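You operate a simulated robot arm through the tools that you are given. There is no shell and no other tool. Be economical: measure what you need, move in short steps, check, and stop when the job is done.

Carry out the task below with a simulated robot arm. There is one attempt and no reset: what you move stays moved.

Task
Gauge both thick rings and tray each by its reading.
Fine: 19.3 mm or more in the small green tray, less in the small orange tray.

It is judged by the outcome, as a careful person would: the job done as asked, and still so three seconds after it is handed in. It fails if anything else is knocked over, pushed out of place, dropped, spilled or broken.

Robot
A 6-joint arm with a two-finger parallel gripper, fixed in place. Base frame: the origin is at the foot of the arm, x ahead of it, y to its left, z up; the work surface is at about z = 80. Lengths are in cm, angles in degrees, forces in N, time in s.
With the tool pointing down near the work surface it reaches from about 24 to 64 cm from the base axis. Its first joint turns from -66.0 to 66.0 degrees. Payload 2.7 kg.
Tool frame: the origin (TCP) lies between the finger pads and is the grasp point; the fingertips stand 2.3 cm ahead of it; z points along the fingers, y is the line along which they close. The gripper opens to 9.4 cm. The fingers are 3.8 cm wide and 1 cm thick; the gripper's body (5.4 by 9.6 cm) begins 3.9 cm behind the TCP.
Orientation is that of the tool frame in the base frame, as a unit quaternion [x, y, z, w]. With the fingers straight down and closing along the base's y, the tool's x points along the base's -x, its y along +y and its z along -z.

Tools
- The arm moves only by the tool apply_moves. Its argument "rows" is a list of rows, each an object of numbers (a shift or turn left out is 0, a gripper value left out holds the last): "x", "y", "z": the shift along the tool's x, y, z in cm; "ax", "ay", "az": the turn, a rotation vector about the tool's x, y, z in degrees; "gripper": the opening in per cent of the stroke, from 0 (shut) to 100 (fully open). In form: [{"x": .., "y": .., "z": .., "ax": .., "ay": .., "az": .., "gripper": ..}, ...]. A call has 1 to 8 rows; each row is the pose to reach, as a shift and turn from the pose commanded when the call began, along the tool's axes at that moment. Each row takes 0.2 s and may step no farther than 5 cm and 8.6 degrees from the row before; otherwise, or with a gripper value out of range, the whole call is refused. Where a pose cannot be reached the arm comes as near as it can. A force on the tool above 40 N (or 10 N above the force at the start of the call, whichever is more), or a blocked arm, ends the call early, and 0.2 s more pass. Each finger travels about 4.5 cm/s and halts on what it meets, pressing with about 41 N; the grip force reading is that of the motor and also rises with nothing between the fingers. The clock runs only during rows and for 0.2 s after the last one: add rows that repeat a pose to give the fingers time. The reply holds the time, the measured pose of the TCP, the force on the tool along the base axes, the opening and the grip force, in the units named above and with some noise, with the torque about the TCP (base axes, N m) and any sound that the robot's microphone picked up.
- Cameras (640 x 400 px; columns grow to the right, rows downward): "scene" is fixed at [7.85, -44.67, 138.32]; the picture's right is [0.68, -0.73, 0.00], its down [-0.55, -0.51, -0.66] and it looks along [0.48, 0.45, -0.75] (base axes); focal length 329 px, centre (320, 200). "wrist" rides on the gripper at [8.6, 1.6, -7.4] in the tool frame; the picture's right is [-0.18, 0.98, 0.00], its down [-0.58, -0.11, -0.81] and it looks along [-0.79, -0.15, 0.59] (tool axes); focal length 243 px, centre (320, 200). There is no depth. A picture from a camera that has moved, and an enlarged one, comes with that camera's place and axes in the base frame and with its lens.
- camera(camera): a new picture of that camera. The clock stands still meanwhile.
- zoom(camera, box): a new picture of the part [left, top, right, bottom] of that camera's present view, enlarged. The clock stands still meanwhile.
- hand_in(): hands the job in; it is judged then, once.

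Go step by step. Nothing tells you positions but the pictures and the camera data: compare them with the known pose of the tool, close in by small moves and look again before you grip or let go. The budget is 120 turns and 64 pictures, counting those below and the enlarged ones. Unless the task says otherwise, let go and move clear before handing in, and close with one line.

The tools are called after ">>>" as name(argument=value, ...) on one line, values as JSON. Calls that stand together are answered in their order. apply_moves: Moves the arm, as the interface text tells. Its arguments: {"type":"object","properties":{"rows":{"type":"array","items":{"type":"object","properties":{"x":{"type":"number"},"y":{"type":"number"},"z":{"type":"number"},"ax":{"type":"number"},"ay":{"type":"number"},"az":{"type":"number"},"gripper":{"type":"number"}}}}},"required":["rows"]} The other tools are called the same way: camera (camera) takes a picture; zoom (camera, box) takes an enlarged picture of a part of a camera's view; hand_in () hands the job in.

At the start:

```text
time: 0.0
ee_pos: [40.95, -2.18, 101.75]
tcp_rot: [0.0, 1.0, 0.0, 0.0]
contact_force: [-0.3, 1.2, -0.2]
ft_torque: [-0.02, -0.03, -0.02]
gripper_width: 9.38
grip_force: 0.0
```

scene: 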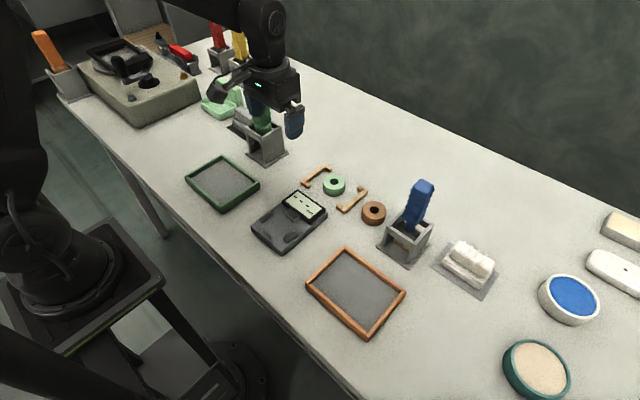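
wrist: 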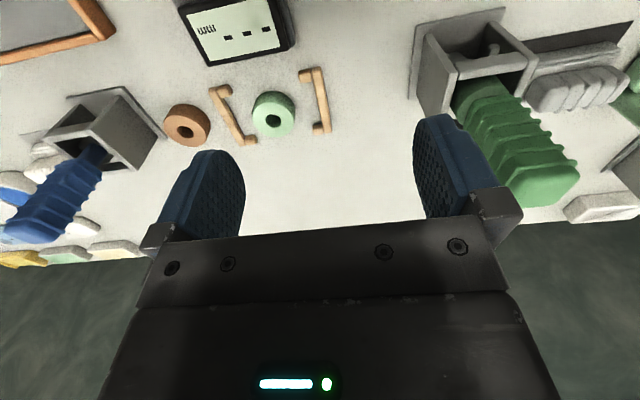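

I see two rings (green and brown), a device with a "mm" display, two trays, and two handled tools in racks. I'll look closer before I move anything.

>>> zoom(camera="scene", box=[230, 130, 450, 280])

>>> zoom(camera="wrist", box=[140, 0, 400, 160])

```text
2.67 times, centred on (340, 205) of scene
camera zoom: at [7.85, -44.67, 138.32], right [0.68, -0.73, 0.0], down [-0.55, -0.51, -0.66], along [0.48, 0.45, -0.75], focal length 878 px, centre (267, 187)
```

zoom: 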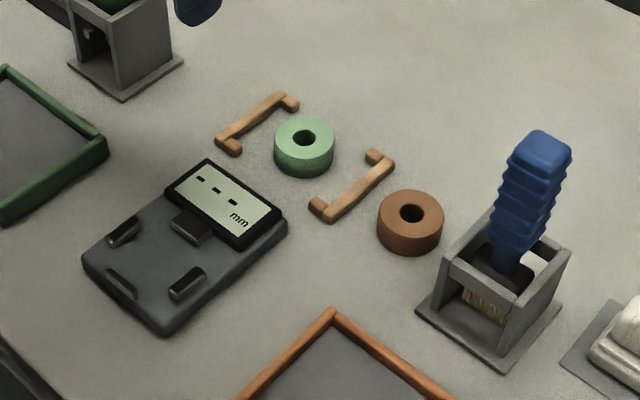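

```text
2.46 times, centred on (270, 80) of wrist
camera zoom: at [32.23, -0.5, 109.24], right [0.18, 0.98, 0.0], down [0.58, -0.11, 0.81], along [0.79, -0.15, -0.59], focal length 597 px, centre (443, 495)
```

zoom: 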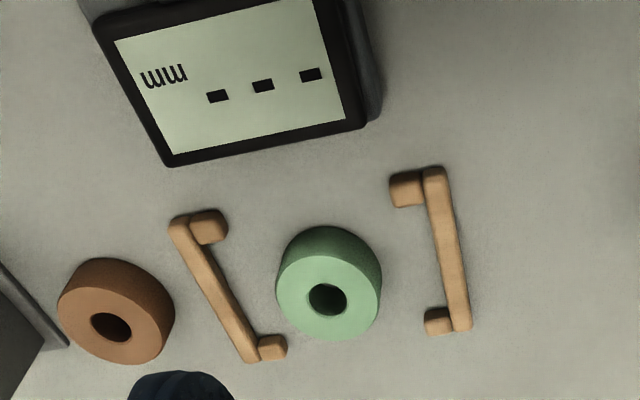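

The gauge has a nest with small posts and a display. I'll move back so the wrist camera can look at the nest from near by.

>>> apply_moves(rows=[{"x": 3.5, "y": -2}, {"x": 7, "y": -5}, {"x": 10, "y": -8}, {"x": 10, "y": -8}])

>>> camera(camera="wrist")

```text
time: 1.0
ee_pos: [30.85, -10.19, 101.75]
tcp_rot: [0.001, 1.0, 0.0, 0.0]
contact_force: [-0.7, -0.2, 1.4]
ft_torque: [0.0, 0.01, -0.03]
gripper_width: 9.41
grip_force: 0.0
```

```text
59 pictures are left
camera wrist: at [22.09, -8.5, 109.25], right [0.18, 0.98, 0.0], down [0.58, -0.11, 0.81], along [0.79, -0.15, -0.59], focal length 243 px, centre (320, 200)
```

wrist: 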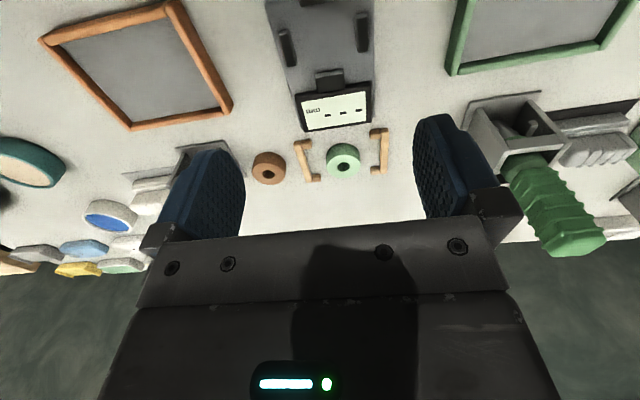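

The nest shows at the top of the view. I'll enlarge it.

>>> zoom(camera="wrist", box=[230, 0, 430, 125])

>>> zoom(camera="scene", box=[245, 180, 335, 260])

```text
3.20 times, centred on (330, 62) of wrist
camera zoom: at [22.09, -8.5, 109.25], right [0.18, 0.98, 0.0], down [0.58, -0.11, 0.81], along [0.79, -0.15, -0.59], focal length 776 px, centre (288, 640)
```

zoom: 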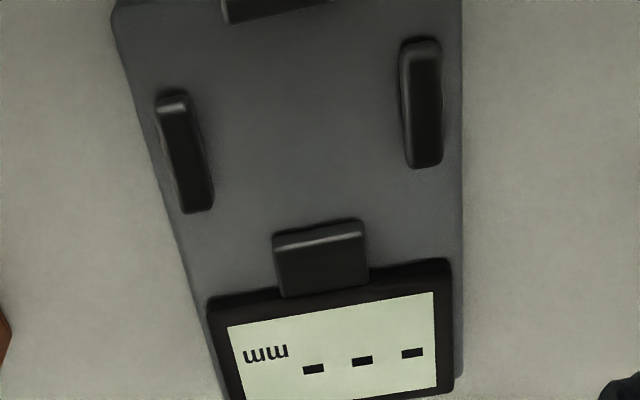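

```text
5.00 times, centred on (290, 220) of scene
camera zoom: at [7.85, -44.67, 138.32], right [0.68, -0.73, 0.0], down [-0.55, -0.51, -0.66], along [0.48, 0.45, -0.75], focal length 1647 px, centre (470, 100)
```

zoom: 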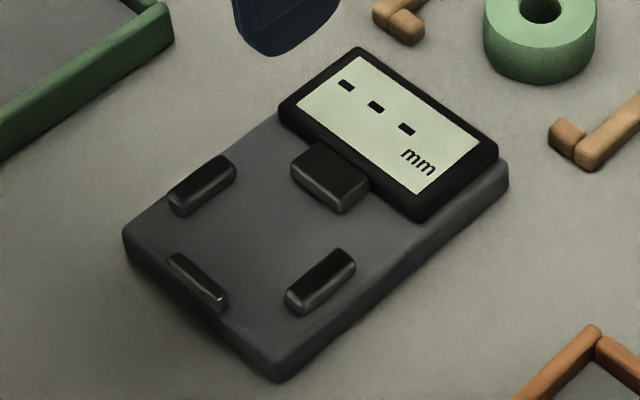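

The nest centre is about (31.7, -9.9), with posts roughly 3.6 cm either side. The green ring is near (50.3, -9.9) and the brown near (49.9, -22.3). I'll go above the green ring and look.

>>> apply_moves(rows=[{"x": -4.8}, {"x": -9.6}, {"x": -14.4}, {"x": -19.2}, {"x": -19.2, "z": 4.5}, {"x": -19.2, "z": 9}, {"x": -19.2, "z": 9, "gripper": 85}])

>>> camera(camera="wrist")

>>> zoom(camera="scene", box=[270, 130, 450, 260])

```text
time: 2.6
ee_pos: [50.11, -10.38, 92.8]
tcp_rot: [-0.001, 1.0, 0.0, -0.001]
contact_force: [0.4, 0.2, 0.4]
ft_torque: [0.0, 0.0, -0.01]
gripper_width: 7.98
grip_force: 0.0
```

```text
56 pictures are left
camera wrist: at [41.37, -8.59, 100.26], right [0.18, 0.98, 0.0], down [0.58, -0.11, 0.81], along [0.79, -0.15, -0.59], focal length 243 px, centre (320, 200)
```

wrist: 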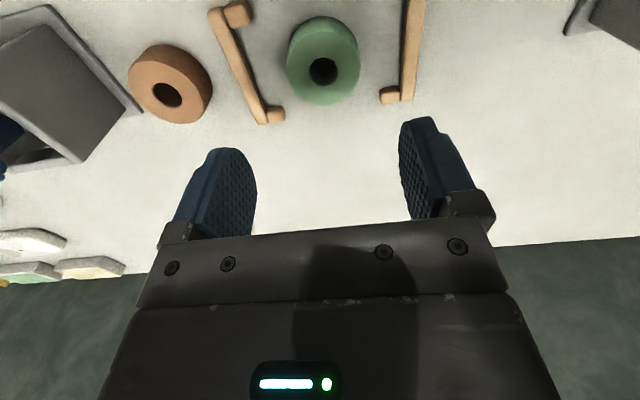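

```text
3.08 times, centred on (360, 195) of scene
camera zoom: at [7.85, -44.67, 138.32], right [0.68, -0.73, 0.0], down [-0.55, -0.51, -0.66], along [0.48, 0.45, -0.75], focal length 1013 px, centre (197, 215)
```

zoom: 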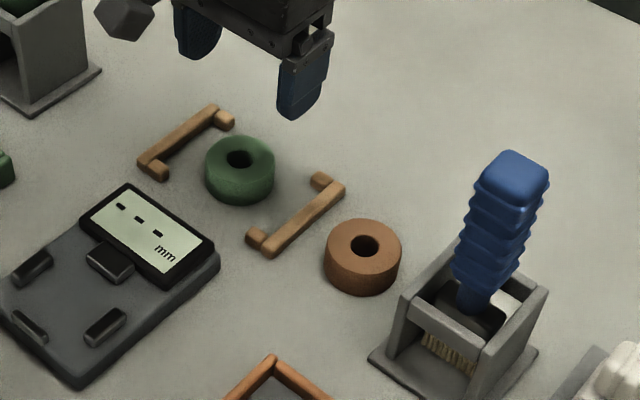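

Green ring centre is about (49.7, -10.0). I'll adjust and lower partway, then look.

>>> apply_moves(rows=[{"x": 0.4, "y": 0.4, "z": 3}, {"x": 0.4, "y": 0.4, "z": 6}, {"x": 0.4, "y": 0.4, "z": 7.2}])

>>> camera(camera="wrist")

>>> zoom(camera="scene", box=[290, 140, 410, 230])

```text
time: 3.4
ee_pos: [49.81, -9.81, 85.49]
tcp_rot: [0.0, 1.0, 0.001, 0.0]
contact_force: [0.5, -0.9, 1.1]
ft_torque: [0.0, -0.01, 0.03]
gripper_width: 8.02
grip_force: 0.2
```

```text
54 pictures are left
camera wrist: at [41.01, -8.17, 92.99], right [0.18, 0.98, 0.0], down [0.58, -0.11, 0.81], along [0.79, -0.15, -0.59], focal length 243 px, centre (320, 200)
```

wrist: 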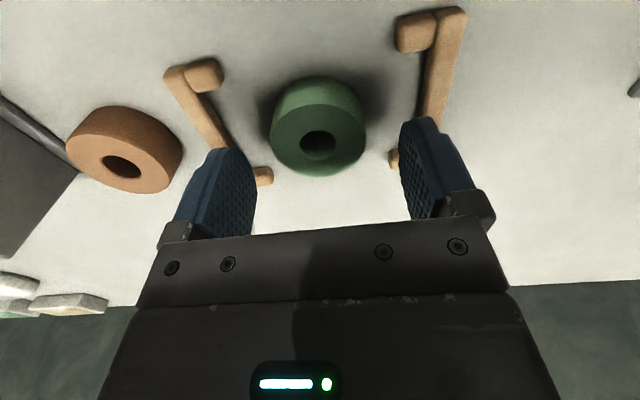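

```text
4.44 times, centred on (350, 185) of scene
camera zoom: at [7.85, -44.67, 138.32], right [0.68, -0.73, 0.0], down [-0.55, -0.51, -0.66], along [0.48, 0.45, -0.75], focal length 1464 px, centre (187, 267)
```

zoom: 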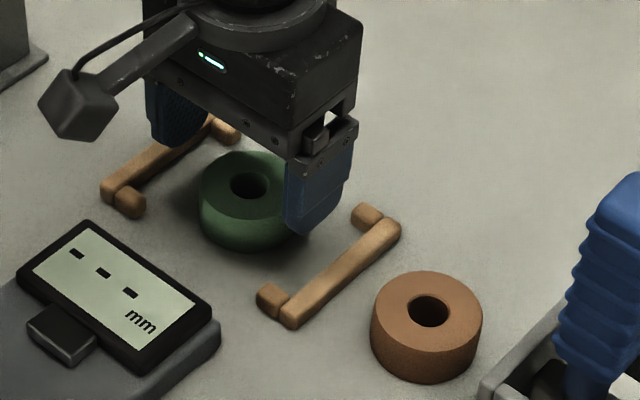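

Ring is about 2.5 cm tall and 5.1 cm across, centred near (50.0, -9.8). I'll lower so the fingers hold only the upper 1.3 cm, staying above the nest posts later, then close.

>>> apply_moves(rows=[{"x": -0.2, "z": 1}, {"x": -0.2, "z": 2.0}, {"x": -0.2, "z": 2.0, "gripper": 40}, {"x": -0.2, "z": 2.0, "gripper": 40}, {"x": -0.2, "z": 2.0, "gripper": 40}, {"x": -0.2, "z": 2.0, "gripper": 40}])

>>> camera(camera="wrist")

```text
time: 4.8
ee_pos: [49.92, -9.88, 83.53]
tcp_rot: [-0.001, 1.0, 0.001, 0.001]
contact_force: [-0.8, -0.7, 0.7]
ft_torque: [-0.01, 0.02, -0.04]
gripper_width: 5.21
grip_force: 40.7
```

```text
52 pictures are left
camera wrist: at [41.19, -8.14, 91.0], right [0.18, 0.98, 0.0], down [0.58, -0.11, 0.81], along [0.79, -0.15, -0.59], focal length 243 px, centre (320, 200)
```

wrist: 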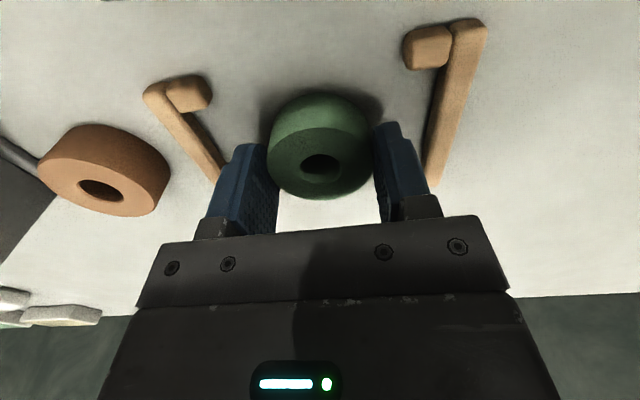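

Gripped at 5.21 cm. I'll lift, check it holds, and carry it toward the gauge.

>>> apply_moves(rows=[{"z": -3}, {"z": -6}, {"x": 4.5, "z": -6}, {"x": 9, "z": -6}, {"x": 13.5, "z": -6}, {"x": 18.2, "z": -6}, {"x": 18.2, "z": -6}])

>>> camera(camera="wrist")

>>> zoom(camera="scene", box=[230, 160, 350, 260])

```text
time: 6.4
ee_pos: [31.76, -9.77, 89.52]
tcp_rot: [-0.001, 1.0, 0.0, 0.001]
contact_force: [-0.1, -0.3, 0.0]
ft_torque: [0.03, 0.05, 0.01]
gripper_width: 3.75
grip_force: 0.1
```

```text
51 pictures are left
camera wrist: at [22.94, -8.09, 97.08], right [0.18, 0.98, 0.0], down [0.58, -0.11, 0.81], along [0.79, -0.15, -0.59], focal length 243 px, centre (320, 200)
```

wrist: 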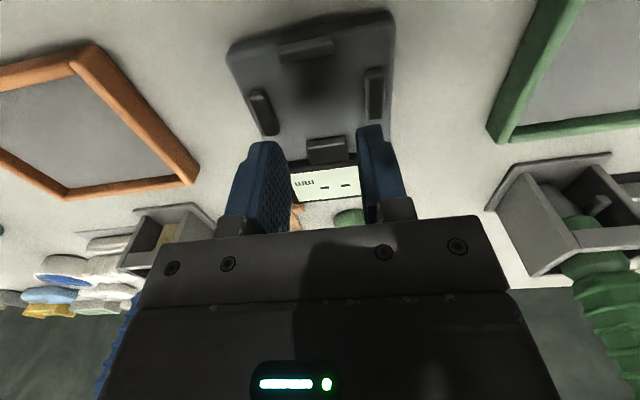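

```text
4.00 times, centred on (290, 210) of scene
camera zoom: at [7.85, -44.67, 138.32], right [0.68, -0.73, 0.0], down [-0.55, -0.51, -0.66], along [0.48, 0.45, -0.75], focal length 1318 px, centre (440, 160)
```

zoom: 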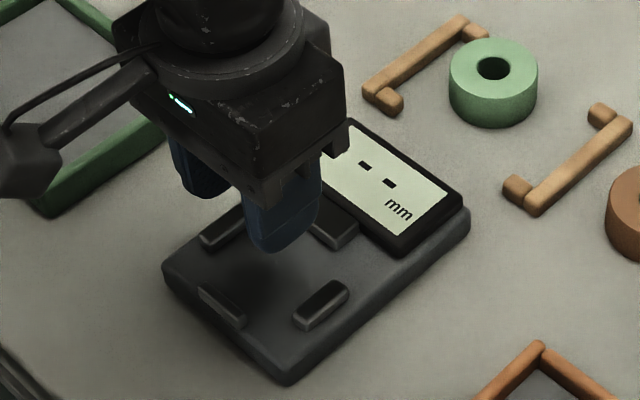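

The ring slipped out and stayed in its frame, upright, so it wasn't carried. I need a deeper, better-centred grip, so I'll go back above it and measure again.

>>> apply_moves(rows=[{"z": -2, "gripper": 85}, {"x": -4.7, "z": -3}, {"x": -9.4, "z": -3}, {"x": -14.1, "z": -3}, {"x": -17, "z": -3}, {"x": -17, "z": -3}])

>>> zoom(camera="wrist", box=[200, 0, 440, 150])

>>> zoom(camera="scene", box=[290, 150, 410, 230])

```text
time: 7.8
ee_pos: [48.63, -9.58, 92.5]
tcp_rot: [0.0, 1.0, 0.0, 0.0]
contact_force: [0.1, 0.2, -0.4]
ft_torque: [0.0, -0.01, -0.03]
gripper_width: 7.99
grip_force: 0.1
```

```text
2.67 times, centred on (320, 75) of wrist
camera zoom: at [40.0, -8.01, 100.02], right [0.18, 0.98, 0.0], down [0.58, -0.11, 0.81], along [0.79, -0.15, -0.59], focal length 647 px, centre (320, 533)
```

zoom: 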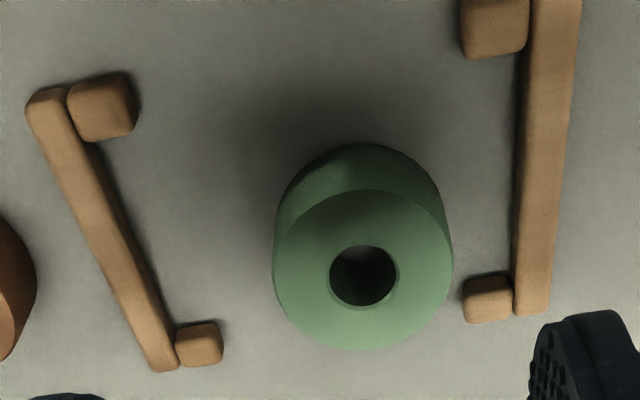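

```text
5.00 times, centred on (350, 190) of scene
camera zoom: at [7.85, -44.67, 138.32], right [0.68, -0.73, 0.0], down [-0.55, -0.51, -0.66], along [0.48, 0.45, -0.75], focal length 1647 px, centre (170, 250)
```

zoom: 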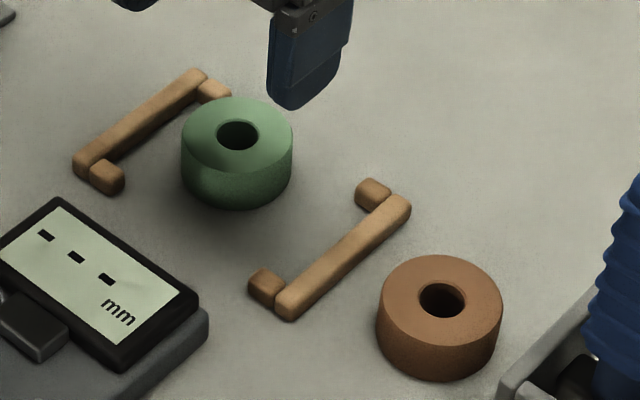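

The ring is now at about (50.85, -8.8), close to one stub of the frame. I'll turn the grip about 34° to clear that stub, move over the ring, and check.

>>> apply_moves(rows=[{"x": -1, "y": 0.4, "az": -8.5}, {"x": -2.2, "y": 0.8, "az": -17}, {"x": -2.2, "y": 0.8, "z": 2, "az": -25.5}, {"x": -2.2, "y": 0.8, "z": 5, "az": -34}, {"x": -2.2, "y": 0.8, "z": 7, "az": -34}])

>>> camera(camera="wrist")

>>> zoom(camera="scene", box=[290, 150, 410, 230])

```text
time: 9.0
ee_pos: [50.91, -9.01, 85.62]
tcp_rot: [-0.292, 0.956, 0.0, 0.0]
contact_force: [0.2, -0.6, -1.2]
ft_torque: [0.03, 0.01, 0.0]
gripper_width: 8.0
grip_force: 0.0
```

```text
47 pictures are left
camera wrist: at [42.81, -12.38, 92.96], right [-0.4, 0.92, 0.0], down [0.54, 0.24, 0.81], along [0.74, 0.32, -0.59], focal length 243 px, centre (320, 200)
```

wrist: 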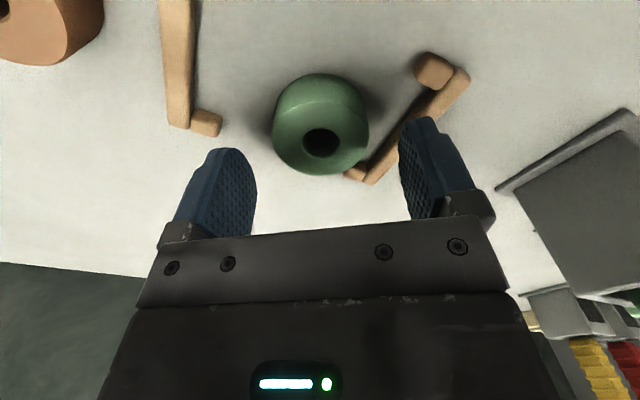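

```text
5.00 times, centred on (350, 190) of scene
camera zoom: at [7.85, -44.67, 138.32], right [0.68, -0.73, 0.0], down [-0.55, -0.51, -0.66], along [0.48, 0.45, -0.75], focal length 1647 px, centre (170, 250)
```

zoom: 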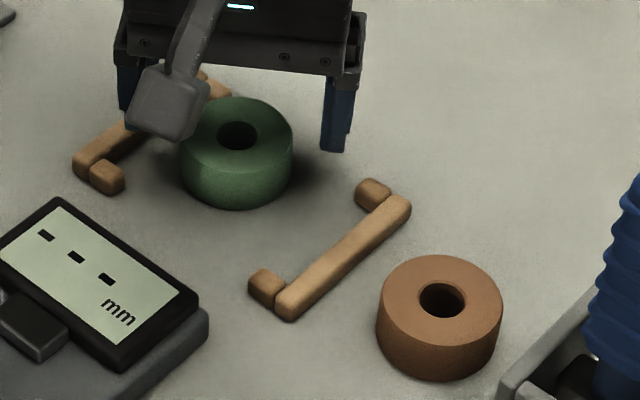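

The ring is well centred between the fingers. I'll lower deeper to z 83.0, grip and lift slowly by 1 cm to check.

>>> apply_moves(rows=[{"x": -0.1, "z": 1.3}, {"x": -0.1, "z": 2.6}, {"x": -0.1, "z": 2.6, "gripper": 0}, {"x": -0.1, "z": 2.6, "gripper": 0}, {"x": -0.1, "z": 2.6, "gripper": 0}, {"x": -0.1, "z": 2.6, "gripper": 0}, {"x": -0.1, "z": 2.2}, {"x": -0.1, "z": 1.6}])

>>> camera(camera="wrist")

```text
time: 9.7
ee_pos: [50.99, -8.86, 83.5]
tcp_rot: [-0.294, 0.956, 0.001, 0.0]
contact_force: [0.1, 0.5, 0.6]
ft_torque: [-0.01, -0.01, -0.01]
gripper_width: 5.36
grip_force: 0.0
stopped in row 3: the force on the tool passed its limit at 50 N (the readings are from after the stop); the commanded pose is now the measured one
```

```text
45 pictures are left
camera wrist: at [42.94, -12.33, 90.88], right [-0.4, 0.92, 0.0], down [0.54, 0.24, 0.81], along [0.74, 0.32, -0.59], focal length 243 px, centre (320, 200)
```

wrist: 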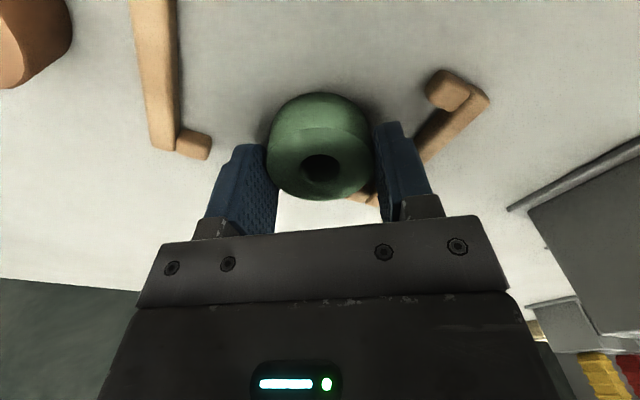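

The call stopped on a contact spike with the opening at 5.36, just about the ring's width. I'll lower the last 0.4 cm with the fingers slightly open, then close gradually.

>>> apply_moves(rows=[{"gripper": 60}, {"z": 0.45, "gripper": 60}, {"z": 0.45, "gripper": 57}, {"z": 0.45, "gripper": 55}, {"z": 0.45, "gripper": 53}, {"z": 0.45, "gripper": 45}, {"z": 0.45, "gripper": 40}])

```text
time: 11.3
ee_pos: [51.06, -8.81, 82.92]
tcp_rot: [-0.294, 0.956, 0.0, 0.0]
contact_force: [0.0, -0.4, 0.3]
ft_torque: [0.0, -0.02, -0.01]
gripper_width: 5.25
grip_force: 41.5
```

Held at 5.25 cm with full force, so I'll lift gently and check.

>>> apply_moves(rows=[{"z": -0.3}, {"z": -0.8}, {"z": -1.5}, {"z": -1.5}])

>>> camera(camera="wrist")

```text
time: 12.3
ee_pos: [51.1, -8.79, 84.49]
tcp_rot: [-0.294, 0.956, 0.001, -0.001]
contact_force: [-0.4, 1.1, -0.7]
ft_torque: [0.05, 0.01, 0.01]
gripper_width: 5.26
grip_force: 41.2
```

```text
44 pictures are left
camera wrist: at [42.95, -12.27, 91.98], right [-0.4, 0.92, 0.0], down [0.54, 0.24, 0.81], along [0.74, 0.32, -0.59], focal length 243 px, centre (320, 200)
```

wrist: 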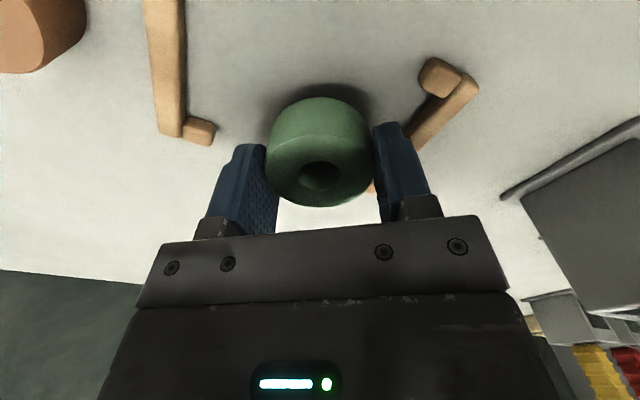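

It's held. I'll lift and turn back straight.

>>> apply_moves(rows=[{"z": -1}, {"z": -2.5}, {"z": -4}, {"z": -5, "az": 7}, {"z": -6, "az": 14}, {"z": -6.5, "az": 21}, {"z": -6.5, "az": 28}, {"z": -6.5, "az": 34}])

```text
time: 14.1
ee_pos: [51.03, -8.77, 91.04]
tcp_rot: [-0.001, 1.0, 0.0, 0.0]
contact_force: [-0.7, 0.0, -1.8]
ft_torque: [0.0, 0.03, 0.0]
gripper_width: 5.25
grip_force: 40.9
```

Still held and straight. I'll carry it to above the nest in moderate steps.

>>> apply_moves(rows=[{"x": 1.5}, {"x": 4.5, "y": -0.3}, {"x": 7.5, "y": -0.6}, {"x": 10.5, "y": -0.9}, {"x": 13.5, "y": -1.1}, {"x": 16.5, "y": -1.1}, {"x": 18.5, "y": -1.1}, {"x": 19.3, "y": -1.1}])

>>> camera(camera="wrist")

>>> zoom(camera="scene", box=[230, 160, 350, 260])

```text
time: 15.9
ee_pos: [31.69, -9.96, 91.02]
tcp_rot: [-0.002, 1.0, 0.0, 0.0]
contact_force: [-0.4, -0.2, -0.1]
ft_torque: [-0.01, -0.01, -0.01]
gripper_width: 5.26
grip_force: 40.6
```

```text
43 pictures are left
camera wrist: at [23.08, -8.4, 98.47], right [0.18, 0.98, 0.0], down [0.58, -0.11, 0.81], along [0.79, -0.15, -0.59], focal length 243 px, centre (320, 200)
```

wrist: 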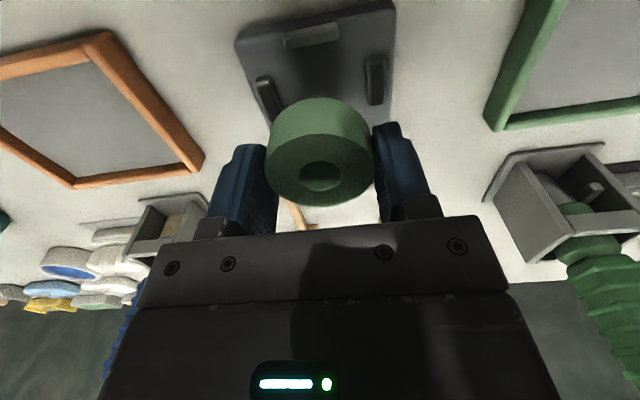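

```text
4.00 times, centred on (290, 210) of scene
camera zoom: at [7.85, -44.67, 138.32], right [0.68, -0.73, 0.0], down [-0.55, -0.51, -0.66], along [0.48, 0.45, -0.75], focal length 1318 px, centre (440, 160)
```

zoom: 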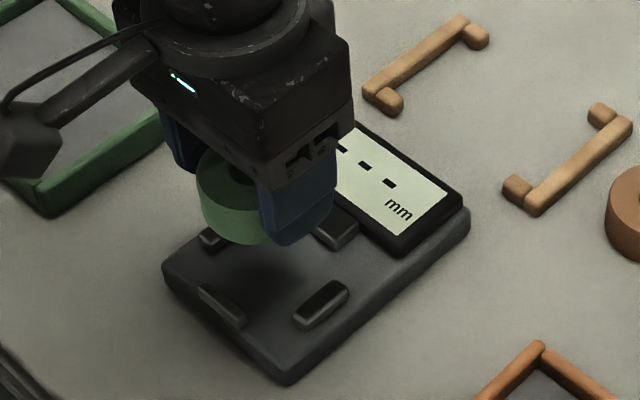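

Ring is centred in the fingers. I'll shift slightly and lower to just above the post tops, then look.

>>> apply_moves(rows=[{"x": -0.2, "y": 0.08, "z": 1.5}, {"x": -0.2, "y": 0.08, "z": 3}, {"x": -0.2, "y": 0.08, "z": 4}, {"x": -0.2, "y": 0.08, "z": 4}])

>>> zoom(camera="wrist", box=[220, 0, 420, 125])

>>> zoom(camera="scene", box=[250, 180, 330, 250])

```text
time: 16.9
ee_pos: [31.96, -9.9, 86.96]
tcp_rot: [-0.002, 1.0, 0.001, 0.0]
contact_force: [-0.3, 0.8, -1.3]
ft_torque: [-0.01, -0.01, -0.03]
gripper_width: 5.26
grip_force: 40.9
```

```text
3.20 times, centred on (320, 62) of wrist
camera zoom: at [23.26, -8.28, 94.44], right [0.18, 0.98, 0.0], down [0.58, -0.11, 0.81], along [0.79, -0.14, -0.59], focal length 776 px, centre (320, 640)
```

zoom: 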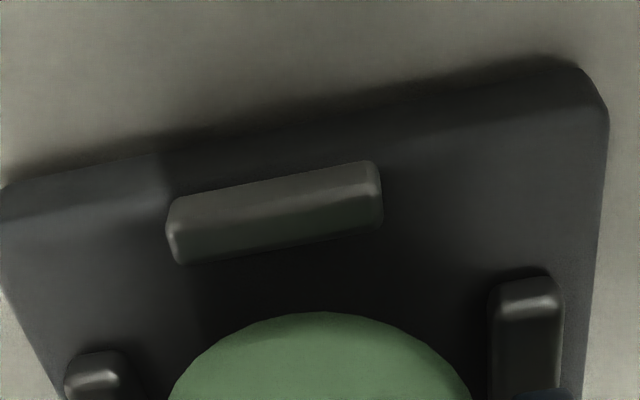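

```text
5.71 times, centred on (290, 215) of scene
camera zoom: at [7.85, -44.67, 138.32], right [0.68, -0.73, 0.0], down [-0.55, -0.51, -0.66], along [0.48, 0.45, -0.75], focal length 1882 px, centre (491, 114)
```

zoom: 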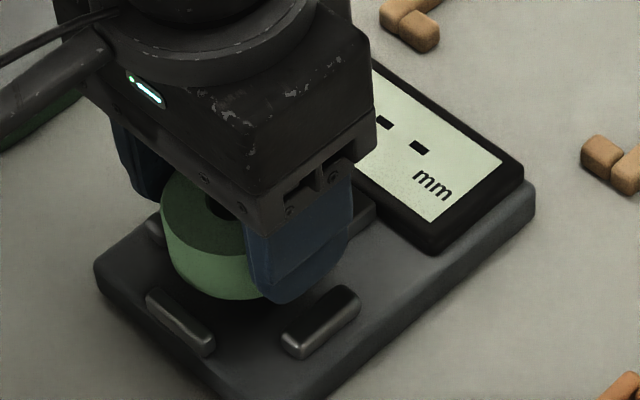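

The centring looks good at x≈32.0, y≈-9.9. I'll lower further in small steps and look for contact.

>>> apply_moves(rows=[{"z": 0.6}, {"z": 1.2}, {"z": 1.7}, {"z": 1.7}])

>>> zoom(camera="scene", box=[250, 180, 330, 250])

>>> zoom(camera="wrist", box=[220, 40, 420, 165])

```text
time: 17.9
ee_pos: [31.98, -10.03, 85.19]
tcp_rot: [-0.001, 1.0, 0.001, 0.0]
contact_force: [-4.0, 1.9, 11.7]
ft_torque: [-0.4, 0.03, -0.17]
gripper_width: 5.26
grip_force: 40.3
```

```text
5.71 times, centred on (290, 215) of scene
camera zoom: at [7.83, -44.66, 138.32], right [0.68, -0.73, 0.0], down [-0.55, -0.51, -0.66], along [0.48, 0.45, -0.75], focal length 1882 px, centre (491, 114)
```

zoom: 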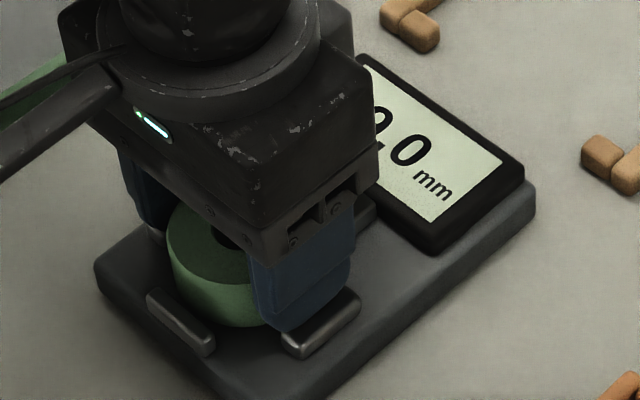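

```text
3.20 times, centred on (320, 102) of wrist
camera zoom: at [23.24, -8.28, 92.79], right [0.18, 0.98, 0.0], down [0.58, -0.11, 0.81], along [0.79, -0.15, -0.59], focal length 776 px, centre (320, 512)
```

zoom: 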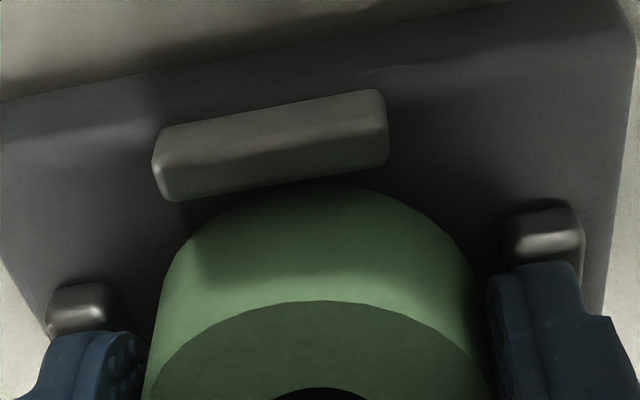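

A finger tip just touches a side post and the ring is inside the nest. I'll back up a hair and open slowly.

>>> apply_moves(rows=[{"z": -0.15}, {"z": -0.15, "gripper": 55}, {"z": -0.15, "gripper": 58}, {"z": -0.15, "gripper": 61}, {"z": -0.15, "gripper": 66}, {"z": -0.15, "gripper": 72}, {"z": -1.5, "gripper": 72}, {"z": -3.5, "gripper": 72}])

>>> zoom(camera="scene", box=[250, 180, 330, 250])

>>> camera(camera="wrist")

```text
time: 19.7
ee_pos: [31.98, -9.83, 88.72]
tcp_rot: [-0.002, 1.0, 0.001, 0.0]
contact_force: [0.2, 0.0, 0.7]
ft_torque: [0.0, -0.01, -0.01]
gripper_width: 6.8
grip_force: 0.1
```

```text
5.71 times, centred on (290, 215) of scene
camera zoom: at [7.85, -44.67, 138.32], right [0.68, -0.73, 0.0], down [-0.55, -0.51, -0.66], along [0.48, 0.45, -0.75], focal length 1882 px, centre (491, 114)
```

zoom: 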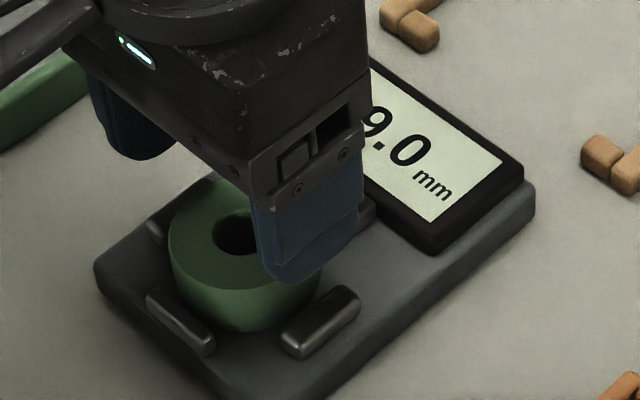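

```text
36 pictures are left
camera wrist: at [23.21, -8.24, 96.26], right [0.18, 0.98, 0.0], down [0.58, -0.11, 0.81], along [0.79, -0.14, -0.59], focal length 243 px, centre (320, 200)
```

wrist: 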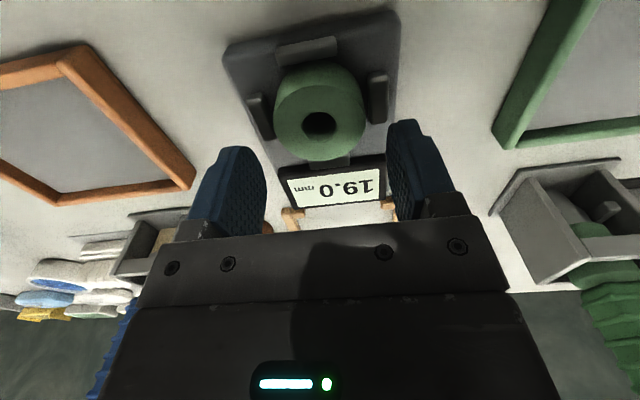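

It reads about 19.0 mm. I'll enlarge the display to be sure, and raise clear of it first.

>>> apply_moves(rows=[{"z": -3}, {"z": -3}, {"z": -3}])

>>> zoom(camera="wrist", box=[220, 0, 420, 200])

```text
time: 20.5
ee_pos: [31.87, -9.95, 91.71]
tcp_rot: [-0.001, 1.0, 0.002, 0.0]
contact_force: [1.0, 0.6, -0.6]
ft_torque: [0.0, -0.01, 0.01]
gripper_width: 6.76
grip_force: 0.0
```

```text
2.00 times, centred on (320, 100) of wrist
camera zoom: at [23.2, -8.24, 99.23], right [0.18, 0.98, 0.0], down [0.58, -0.11, 0.81], along [0.79, -0.15, -0.59], focal length 485 px, centre (320, 400)
```

zoom: 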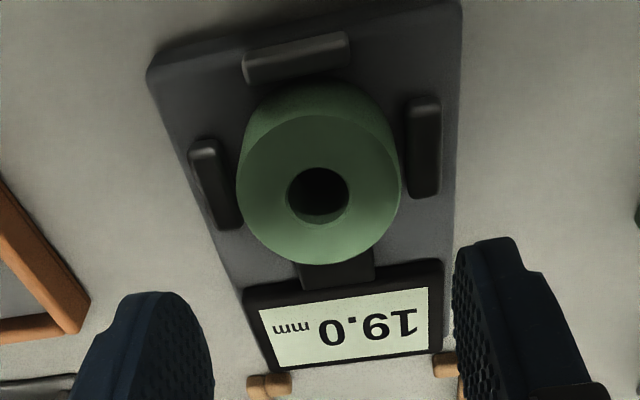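

It reads 19.0 mm, below 19.3, so green goes to the orange tray. I'll regrip it in the nest slowly, tips just above the posts.

>>> apply_moves(rows=[{"x": 0.2, "z": 2.5}, {"x": 0.2, "z": 5}, {"x": 0.2, "z": 6.1}, {"x": 0.2, "z": 6.4}, {"x": 0.2, "z": 6.4, "gripper": 62}, {"x": 0.2, "z": 6.4, "gripper": 57}, {"x": 0.2, "z": 6.4, "gripper": 53}, {"x": 0.2, "z": 6.4, "gripper": 40}])

>>> camera(camera="wrist")

```text
time: 22.3
ee_pos: [31.7, -9.97, 85.27]
tcp_rot: [-0.002, 1.0, 0.001, -0.001]
contact_force: [0.3, 0.8, 0.5]
ft_torque: [0.0, 0.0, 0.0]
gripper_width: 5.24
grip_force: 40.9
```

```text
34 pictures are left
camera wrist: at [23.06, -8.24, 92.87], right [0.18, 0.98, 0.0], down [0.58, -0.11, 0.81], along [0.79, -0.14, -0.59], focal length 243 px, centre (320, 200)
```

wrist: 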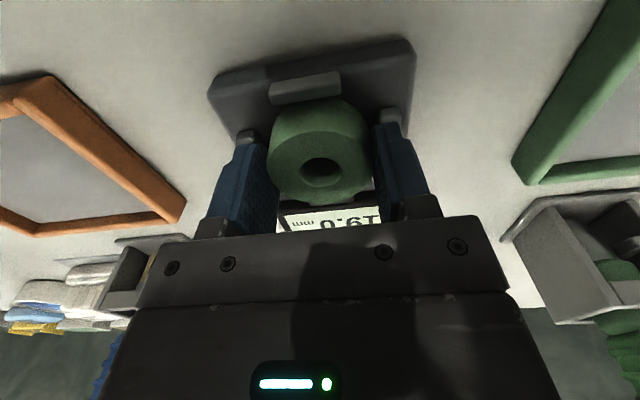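

Gripped at 5.24. I'll lift slowly.

>>> apply_moves(rows=[{"z": -0.2}, {"z": -0.5}, {"z": -1}, {"z": -1.7}, {"z": -2.5}, {"z": -3.5}, {"z": -4.5}, {"z": -4.5}])

>>> camera(camera="wrist")

```text
time: 24.1
ee_pos: [31.83, -9.9, 89.99]
tcp_rot: [-0.002, 1.0, 0.0, 0.0]
contact_force: [0.1, -0.3, -1.2]
ft_torque: [-0.02, 0.02, -0.01]
gripper_width: 5.22
grip_force: 40.8
```

```text
33 pictures are left
camera wrist: at [23.03, -8.28, 97.45], right [0.18, 0.98, 0.0], down [0.58, -0.11, 0.81], along [0.79, -0.15, -0.59], focal length 243 px, centre (320, 200)
```

wrist: 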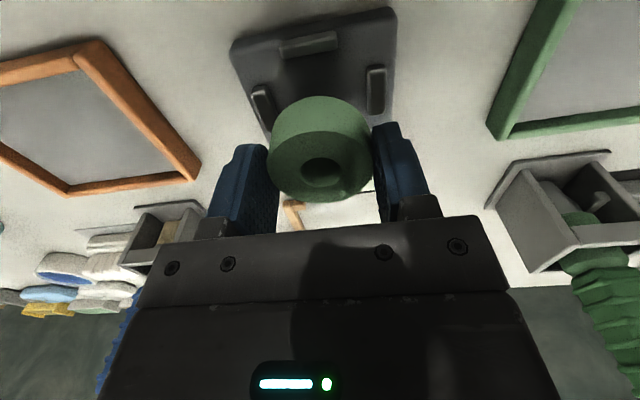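

Held. The orange tray spans about x 27–38, y -37 to -23, so I'll carry the ring to about (32.6, -28.8) above it.

>>> apply_moves(rows=[{"y": -1.5, "z": -1}, {"x": -0.7, "y": -4.5, "z": -1}, {"x": -0.7, "y": -7.5, "z": -1}, {"x": -0.7, "y": -10.5, "z": -1}, {"x": -0.7, "y": -13.5, "z": -1}, {"x": -0.7, "y": -16.5, "z": -1}, {"x": -0.7, "y": -18.6, "z": -1}, {"x": -0.7, "y": -18.9, "z": -1}])

>>> camera(camera="wrist")

>>> camera(camera="scene")

```text
time: 25.9
ee_pos: [32.52, -28.67, 90.82]
tcp_rot: [-0.001, 1.0, 0.001, 0.0]
contact_force: [0.0, -0.1, -0.6]
ft_torque: [-0.03, -0.02, -0.02]
gripper_width: 5.2
grip_force: 41.3
```

```text
32 pictures are left
camera wrist: at [23.83, -27.18, 98.26], right [0.18, 0.98, 0.0], down [0.58, -0.11, 0.81], along [0.79, -0.14, -0.59], focal length 243 px, centre (320, 200)
```

wrist: 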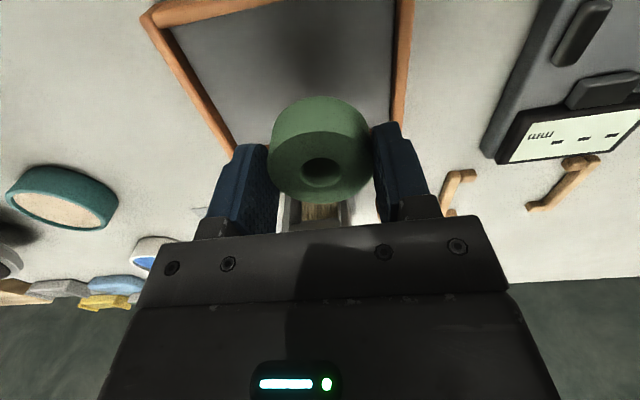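

```text
31 pictures are left
```

scene: 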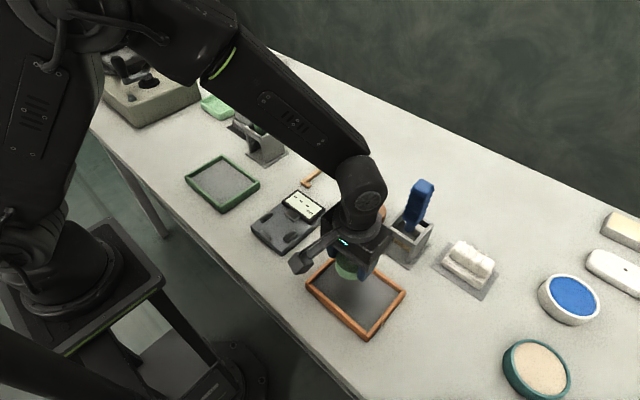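

Over the tray with room on both sides. I'll lower in steps to near the floor.

>>> apply_moves(rows=[{"z": 2}, {"z": 4}, {"z": 5.5}, {"z": 6.3}, {"z": 6.7}, {"z": 6.7}])

>>> zoom(camera="scene", box=[290, 230, 420, 345])

>>> camera(camera="wrist")

```text
time: 27.1
ee_pos: [32.69, -28.77, 84.65]
tcp_rot: [-0.002, 1.0, -0.001, 0.002]
contact_force: [-0.5, 0.2, 6.1]
ft_torque: [0.17, 0.02, 0.03]
gripper_width: 5.2
grip_force: 41.5
stopped in row 6: the force on the tool passed its limit at 44 N (the readings are from after the stop); the commanded pose is now the measured one
```

```text
3.48 times, centred on (355, 288) of scene
camera zoom: at [7.85, -44.66, 138.32], right [0.68, -0.73, 0.0], down [-0.55, -0.51, -0.66], along [0.48, 0.45, -0.75], focal length 1146 px, centre (198, -104)
```

zoom: 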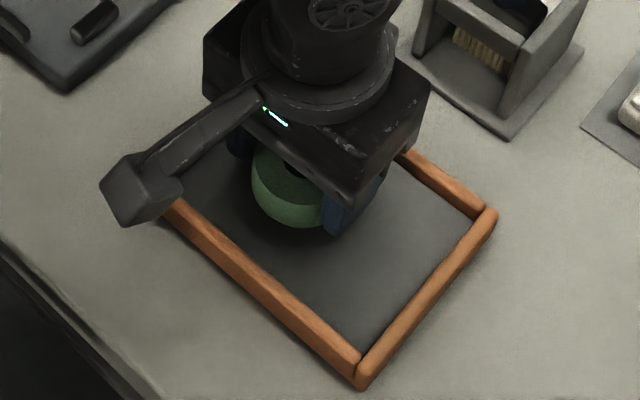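

```text
29 pictures are left
camera wrist: at [23.95, -27.26, 92.02], right [0.18, 0.98, 0.0], down [0.58, -0.1, 0.81], along [0.8, -0.15, -0.59], focal length 243 px, centre (320, 200)
```

wrist: 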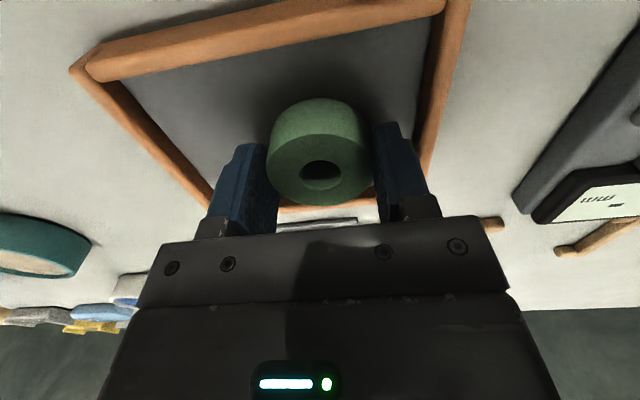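

Ring is resting on the tray floor. I'll open slowly and rise.

>>> apply_moves(rows=[{"gripper": 55}, {"gripper": 58}, {"gripper": 61}, {"gripper": 66}, {"z": -0.5, "gripper": 66}, {"z": -2, "gripper": 66}, {"z": -5, "gripper": 66}, {"z": -8, "gripper": 70}])

>>> camera(camera="wrist")

```text
time: 28.9
ee_pos: [32.69, -28.87, 92.51]
tcp_rot: [-0.002, 1.0, -0.001, 0.001]
contact_force: [-0.1, 0.4, 0.1]
ft_torque: [0.04, -0.02, 0.03]
gripper_width: 6.57
grip_force: 0.1
```

```text
28 pictures are left
camera wrist: at [23.96, -27.21, 100.0], right [0.18, 0.98, 0.0], down [0.58, -0.11, 0.81], along [0.79, -0.15, -0.59], focal length 243 px, centre (320, 200)
```

wrist: 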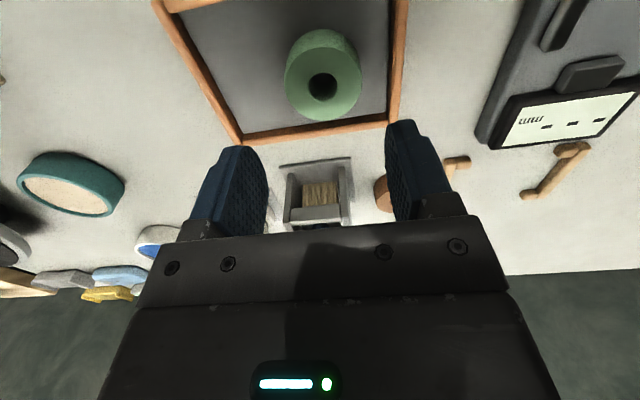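

Green ring sits in the orange tray. Next I'll go over near the brown ring, staying high.

>>> apply_moves(rows=[{"y": 2.5, "z": -3}, {"x": -3.5, "y": 5, "z": -3}, {"x": -7, "y": 7, "z": -3}, {"x": -11, "y": 7, "z": -3}, {"x": -15, "y": 7, "z": -3}, {"x": -15, "y": 7, "z": -2}, {"x": -15, "y": 7, "z": -1, "gripper": 80}])

>>> zoom(camera="wrist", box=[190, 0, 430, 150])

```text
time: 30.5
ee_pos: [47.64, -21.87, 93.51]
tcp_rot: [-0.002, 1.0, -0.001, 0.002]
contact_force: [-0.3, -0.5, 0.2]
ft_torque: [0.02, 0.0, -0.02]
gripper_width: 7.52
grip_force: 0.1
```

```text
2.67 times, centred on (310, 75) of wrist
camera zoom: at [38.85, -20.21, 101.0], right [0.18, 0.98, 0.0], down [0.58, -0.11, 0.81], along [0.79, -0.15, -0.59], focal length 647 px, centre (347, 533)
```

zoom: 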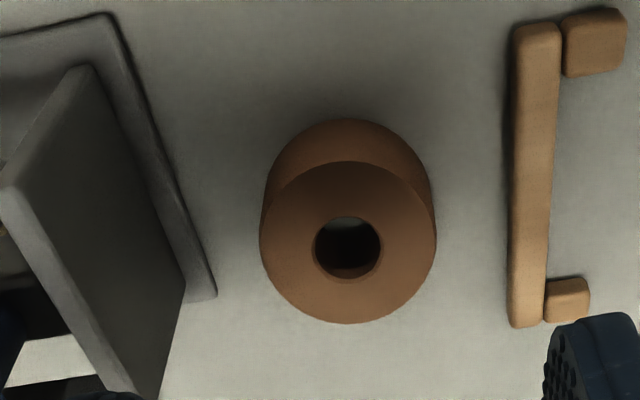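

Brown ring centre is about (49.2, -22.1), with about 1 cm clear of the rack on the left. A straight grip fits with a narrow opening of 6.6 cm, so I'll lower partway and check.

>>> apply_moves(rows=[{"x": -1.55, "y": -0.25, "z": 2, "gripper": 70}, {"x": -1.55, "y": -0.25, "z": 4.5}, {"x": -1.55, "y": -0.25, "z": 7}, {"x": -1.55, "y": -0.25, "z": 7.7}, {"x": -1.55, "y": -0.25, "z": 7.7}])

>>> camera(camera="wrist")

>>> zoom(camera="scene", box=[330, 150, 450, 270])

```text
time: 31.7
ee_pos: [49.17, -22.22, 85.74]
tcp_rot: [-0.003, 1.0, -0.001, 0.001]
contact_force: [0.2, 0.6, -0.7]
ft_torque: [0.0, 0.0, 0.02]
gripper_width: 6.56
grip_force: 0.1
```

```text
26 pictures are left
camera wrist: at [40.43, -20.48, 93.26], right [0.18, 0.98, 0.0], down [0.58, -0.11, 0.81], along [0.79, -0.15, -0.59], focal length 243 px, centre (320, 200)
```

wrist: 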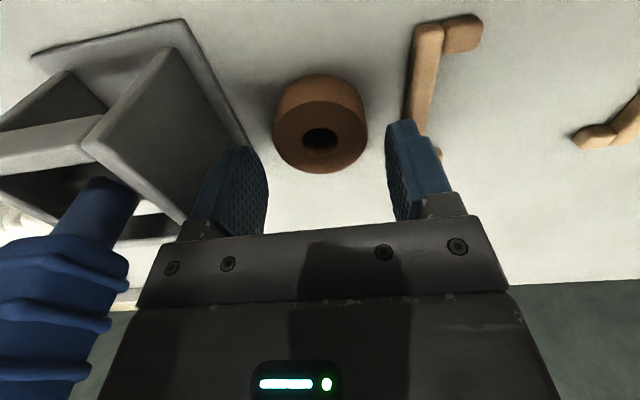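

```text
3.33 times, centred on (390, 210) of scene
camera zoom: at [7.85, -44.67, 138.32], right [0.68, -0.73, 0.0], down [-0.55, -0.51, -0.66], along [0.48, 0.45, -0.75], focal length 1098 px, centre (87, 167)
```

zoom: 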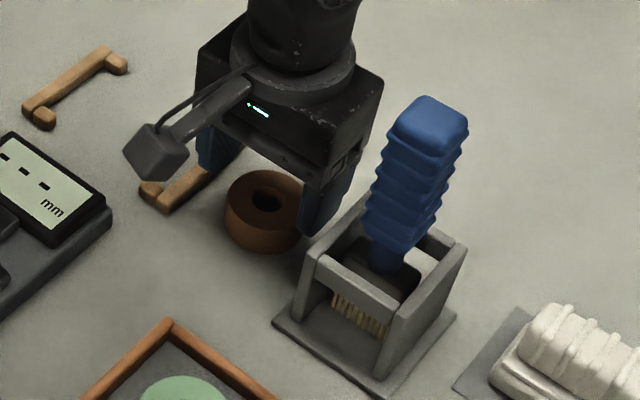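

Centred. I'll lower to z≈83.1 and close gradually.

>>> apply_moves(rows=[{"z": 1}, {"z": 2}, {"z": 2.65}, {"z": 2.65}, {"z": 2.65, "gripper": 62}, {"z": 2.65, "gripper": 57}, {"z": 2.65, "gripper": 53}, {"z": 2.65, "gripper": 40}])

```text
time: 33.5
ee_pos: [49.11, -22.1, 83.14]
tcp_rot: [-0.003, 1.0, 0.0, 0.001]
contact_force: [-0.1, -0.3, 1.1]
ft_torque: [0.02, -0.06, 0.02]
gripper_width: 5.27
grip_force: 40.8
```

Gripped at 5.27, so I'll lift slowly.

>>> apply_moves(rows=[{"z": -0.3}, {"z": -0.8}, {"z": -1.5}, {"z": -2.5}, {"z": -4}, {"z": -6}, {"z": -8}, {"z": -8}])

>>> camera(camera="wrist")

```text
time: 35.3
ee_pos: [49.03, -22.1, 91.29]
tcp_rot: [-0.003, 1.0, 0.0, 0.002]
contact_force: [0.6, 0.4, -0.4]
ft_torque: [-0.01, 0.01, 0.0]
gripper_width: 5.25
grip_force: 42.0
```

```text
24 pictures are left
camera wrist: at [40.4, -20.38, 98.71], right [0.18, 0.98, 0.0], down [0.58, -0.11, 0.81], along [0.79, -0.15, -0.59], focal length 243 px, centre (320, 200)
```

wrist: 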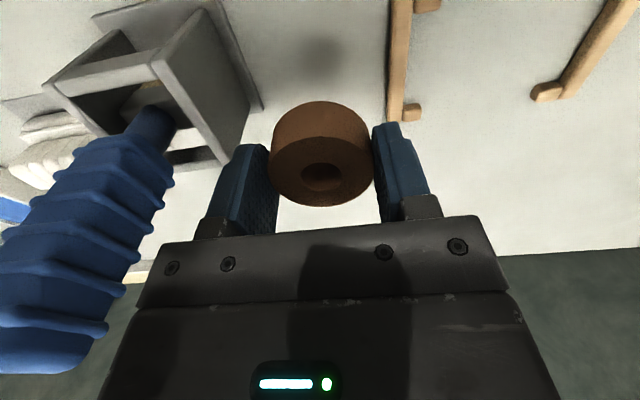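

Held. Now I'll carry it to the nest at (31.9, -9.9).

>>> apply_moves(rows=[{"x": 1, "y": 1}, {"x": 3.5, "y": 3}, {"x": 6.2, "y": 5}, {"x": 8.9, "y": 7}, {"x": 11.6, "y": 9}, {"x": 14.3, "y": 11}, {"x": 16.5, "y": 12.2}, {"x": 17.1, "y": 12.2}])

>>> apply_moves(rows=[{"z": 1.5}, {"z": 3}, {"z": 4.2}, {"z": 4.2}])

>>> zoom(camera="wrist", box=[220, 0, 420, 125])

>>> zoom(camera="scene", box=[250, 180, 330, 250])

```text
time: 37.1
ee_pos: [32.01, -9.99, 91.02]
tcp_rot: [-0.003, 1.0, -0.001, 0.001]
contact_force: [0.8, -0.6, -1.3]
ft_torque: [0.03, 0.01, 0.0]
gripper_width: 5.24
grip_force: 41.0
```

```text
time: 38.1
ee_pos: [32.05, -10.09, 87.11]
tcp_rot: [-0.003, 1.0, -0.002, 0.001]
contact_force: [0.1, -0.3, -1.6]
ft_torque: [0.01, -0.01, 0.0]
gripper_width: 5.26
grip_force: 41.0
```

```text
3.20 times, centred on (320, 62) of wrist
camera zoom: at [23.29, -8.35, 94.46], right [0.18, 0.98, 0.0], down [0.58, -0.11, 0.81], along [0.79, -0.15, -0.59], focal length 776 px, centre (320, 640)
```

zoom: 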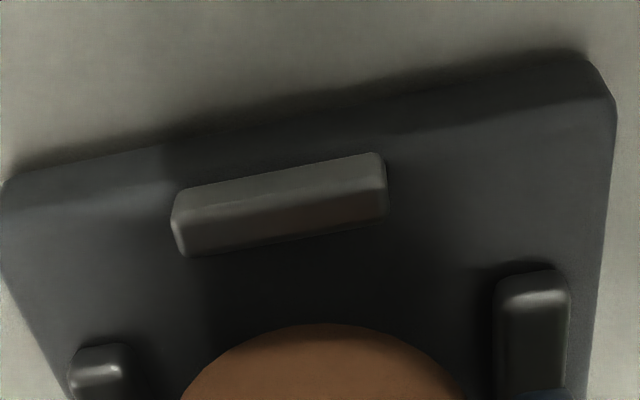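

```text
5.71 times, centred on (290, 215) of scene
camera zoom: at [7.85, -44.67, 138.32], right [0.68, -0.73, 0.0], down [-0.55, -0.51, -0.66], along [0.48, 0.45, -0.75], focal length 1882 px, centre (491, 114)
```

zoom: 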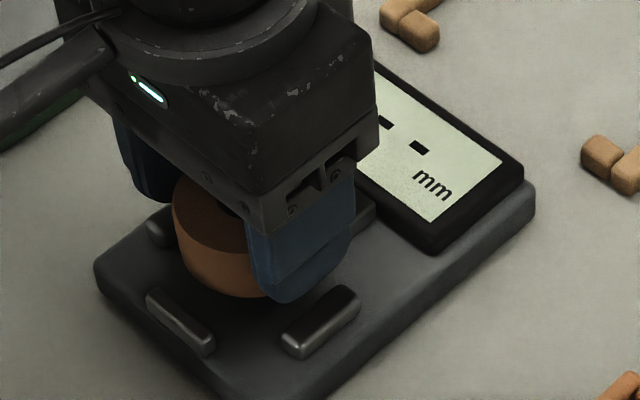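

Nearly the same alignment as before. I'll correct by about 1 mm and lower into the nest.

>>> apply_moves(rows=[{"x": 0.08, "y": 0.1, "z": 0.5}, {"x": 0.08, "y": 0.1, "z": 1.0}, {"x": 0.08, "y": 0.1, "z": 1.4}, {"x": 0.08, "y": 0.1, "z": 1.7}, {"x": 0.08, "y": 0.1, "z": 1.7}])

>>> zoom(camera="wrist", box=[220, 40, 420, 165])

```text
time: 39.3
ee_pos: [32.06, -9.88, 85.28]
tcp_rot: [-0.003, 1.0, -0.001, 0.002]
contact_force: [-2.5, 0.4, 16.3]
ft_torque: [0.52, 0.31, 0.03]
gripper_width: 5.27
grip_force: 40.7
```

```text
3.20 times, centred on (320, 102) of wrist
camera zoom: at [23.2, -8.22, 92.75], right [0.18, 0.98, 0.0], down [0.58, -0.1, 0.81], along [0.8, -0.15, -0.59], focal length 776 px, centre (320, 512)
```

zoom: 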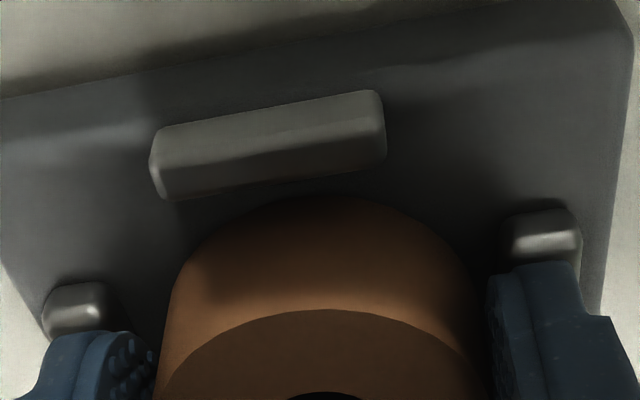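

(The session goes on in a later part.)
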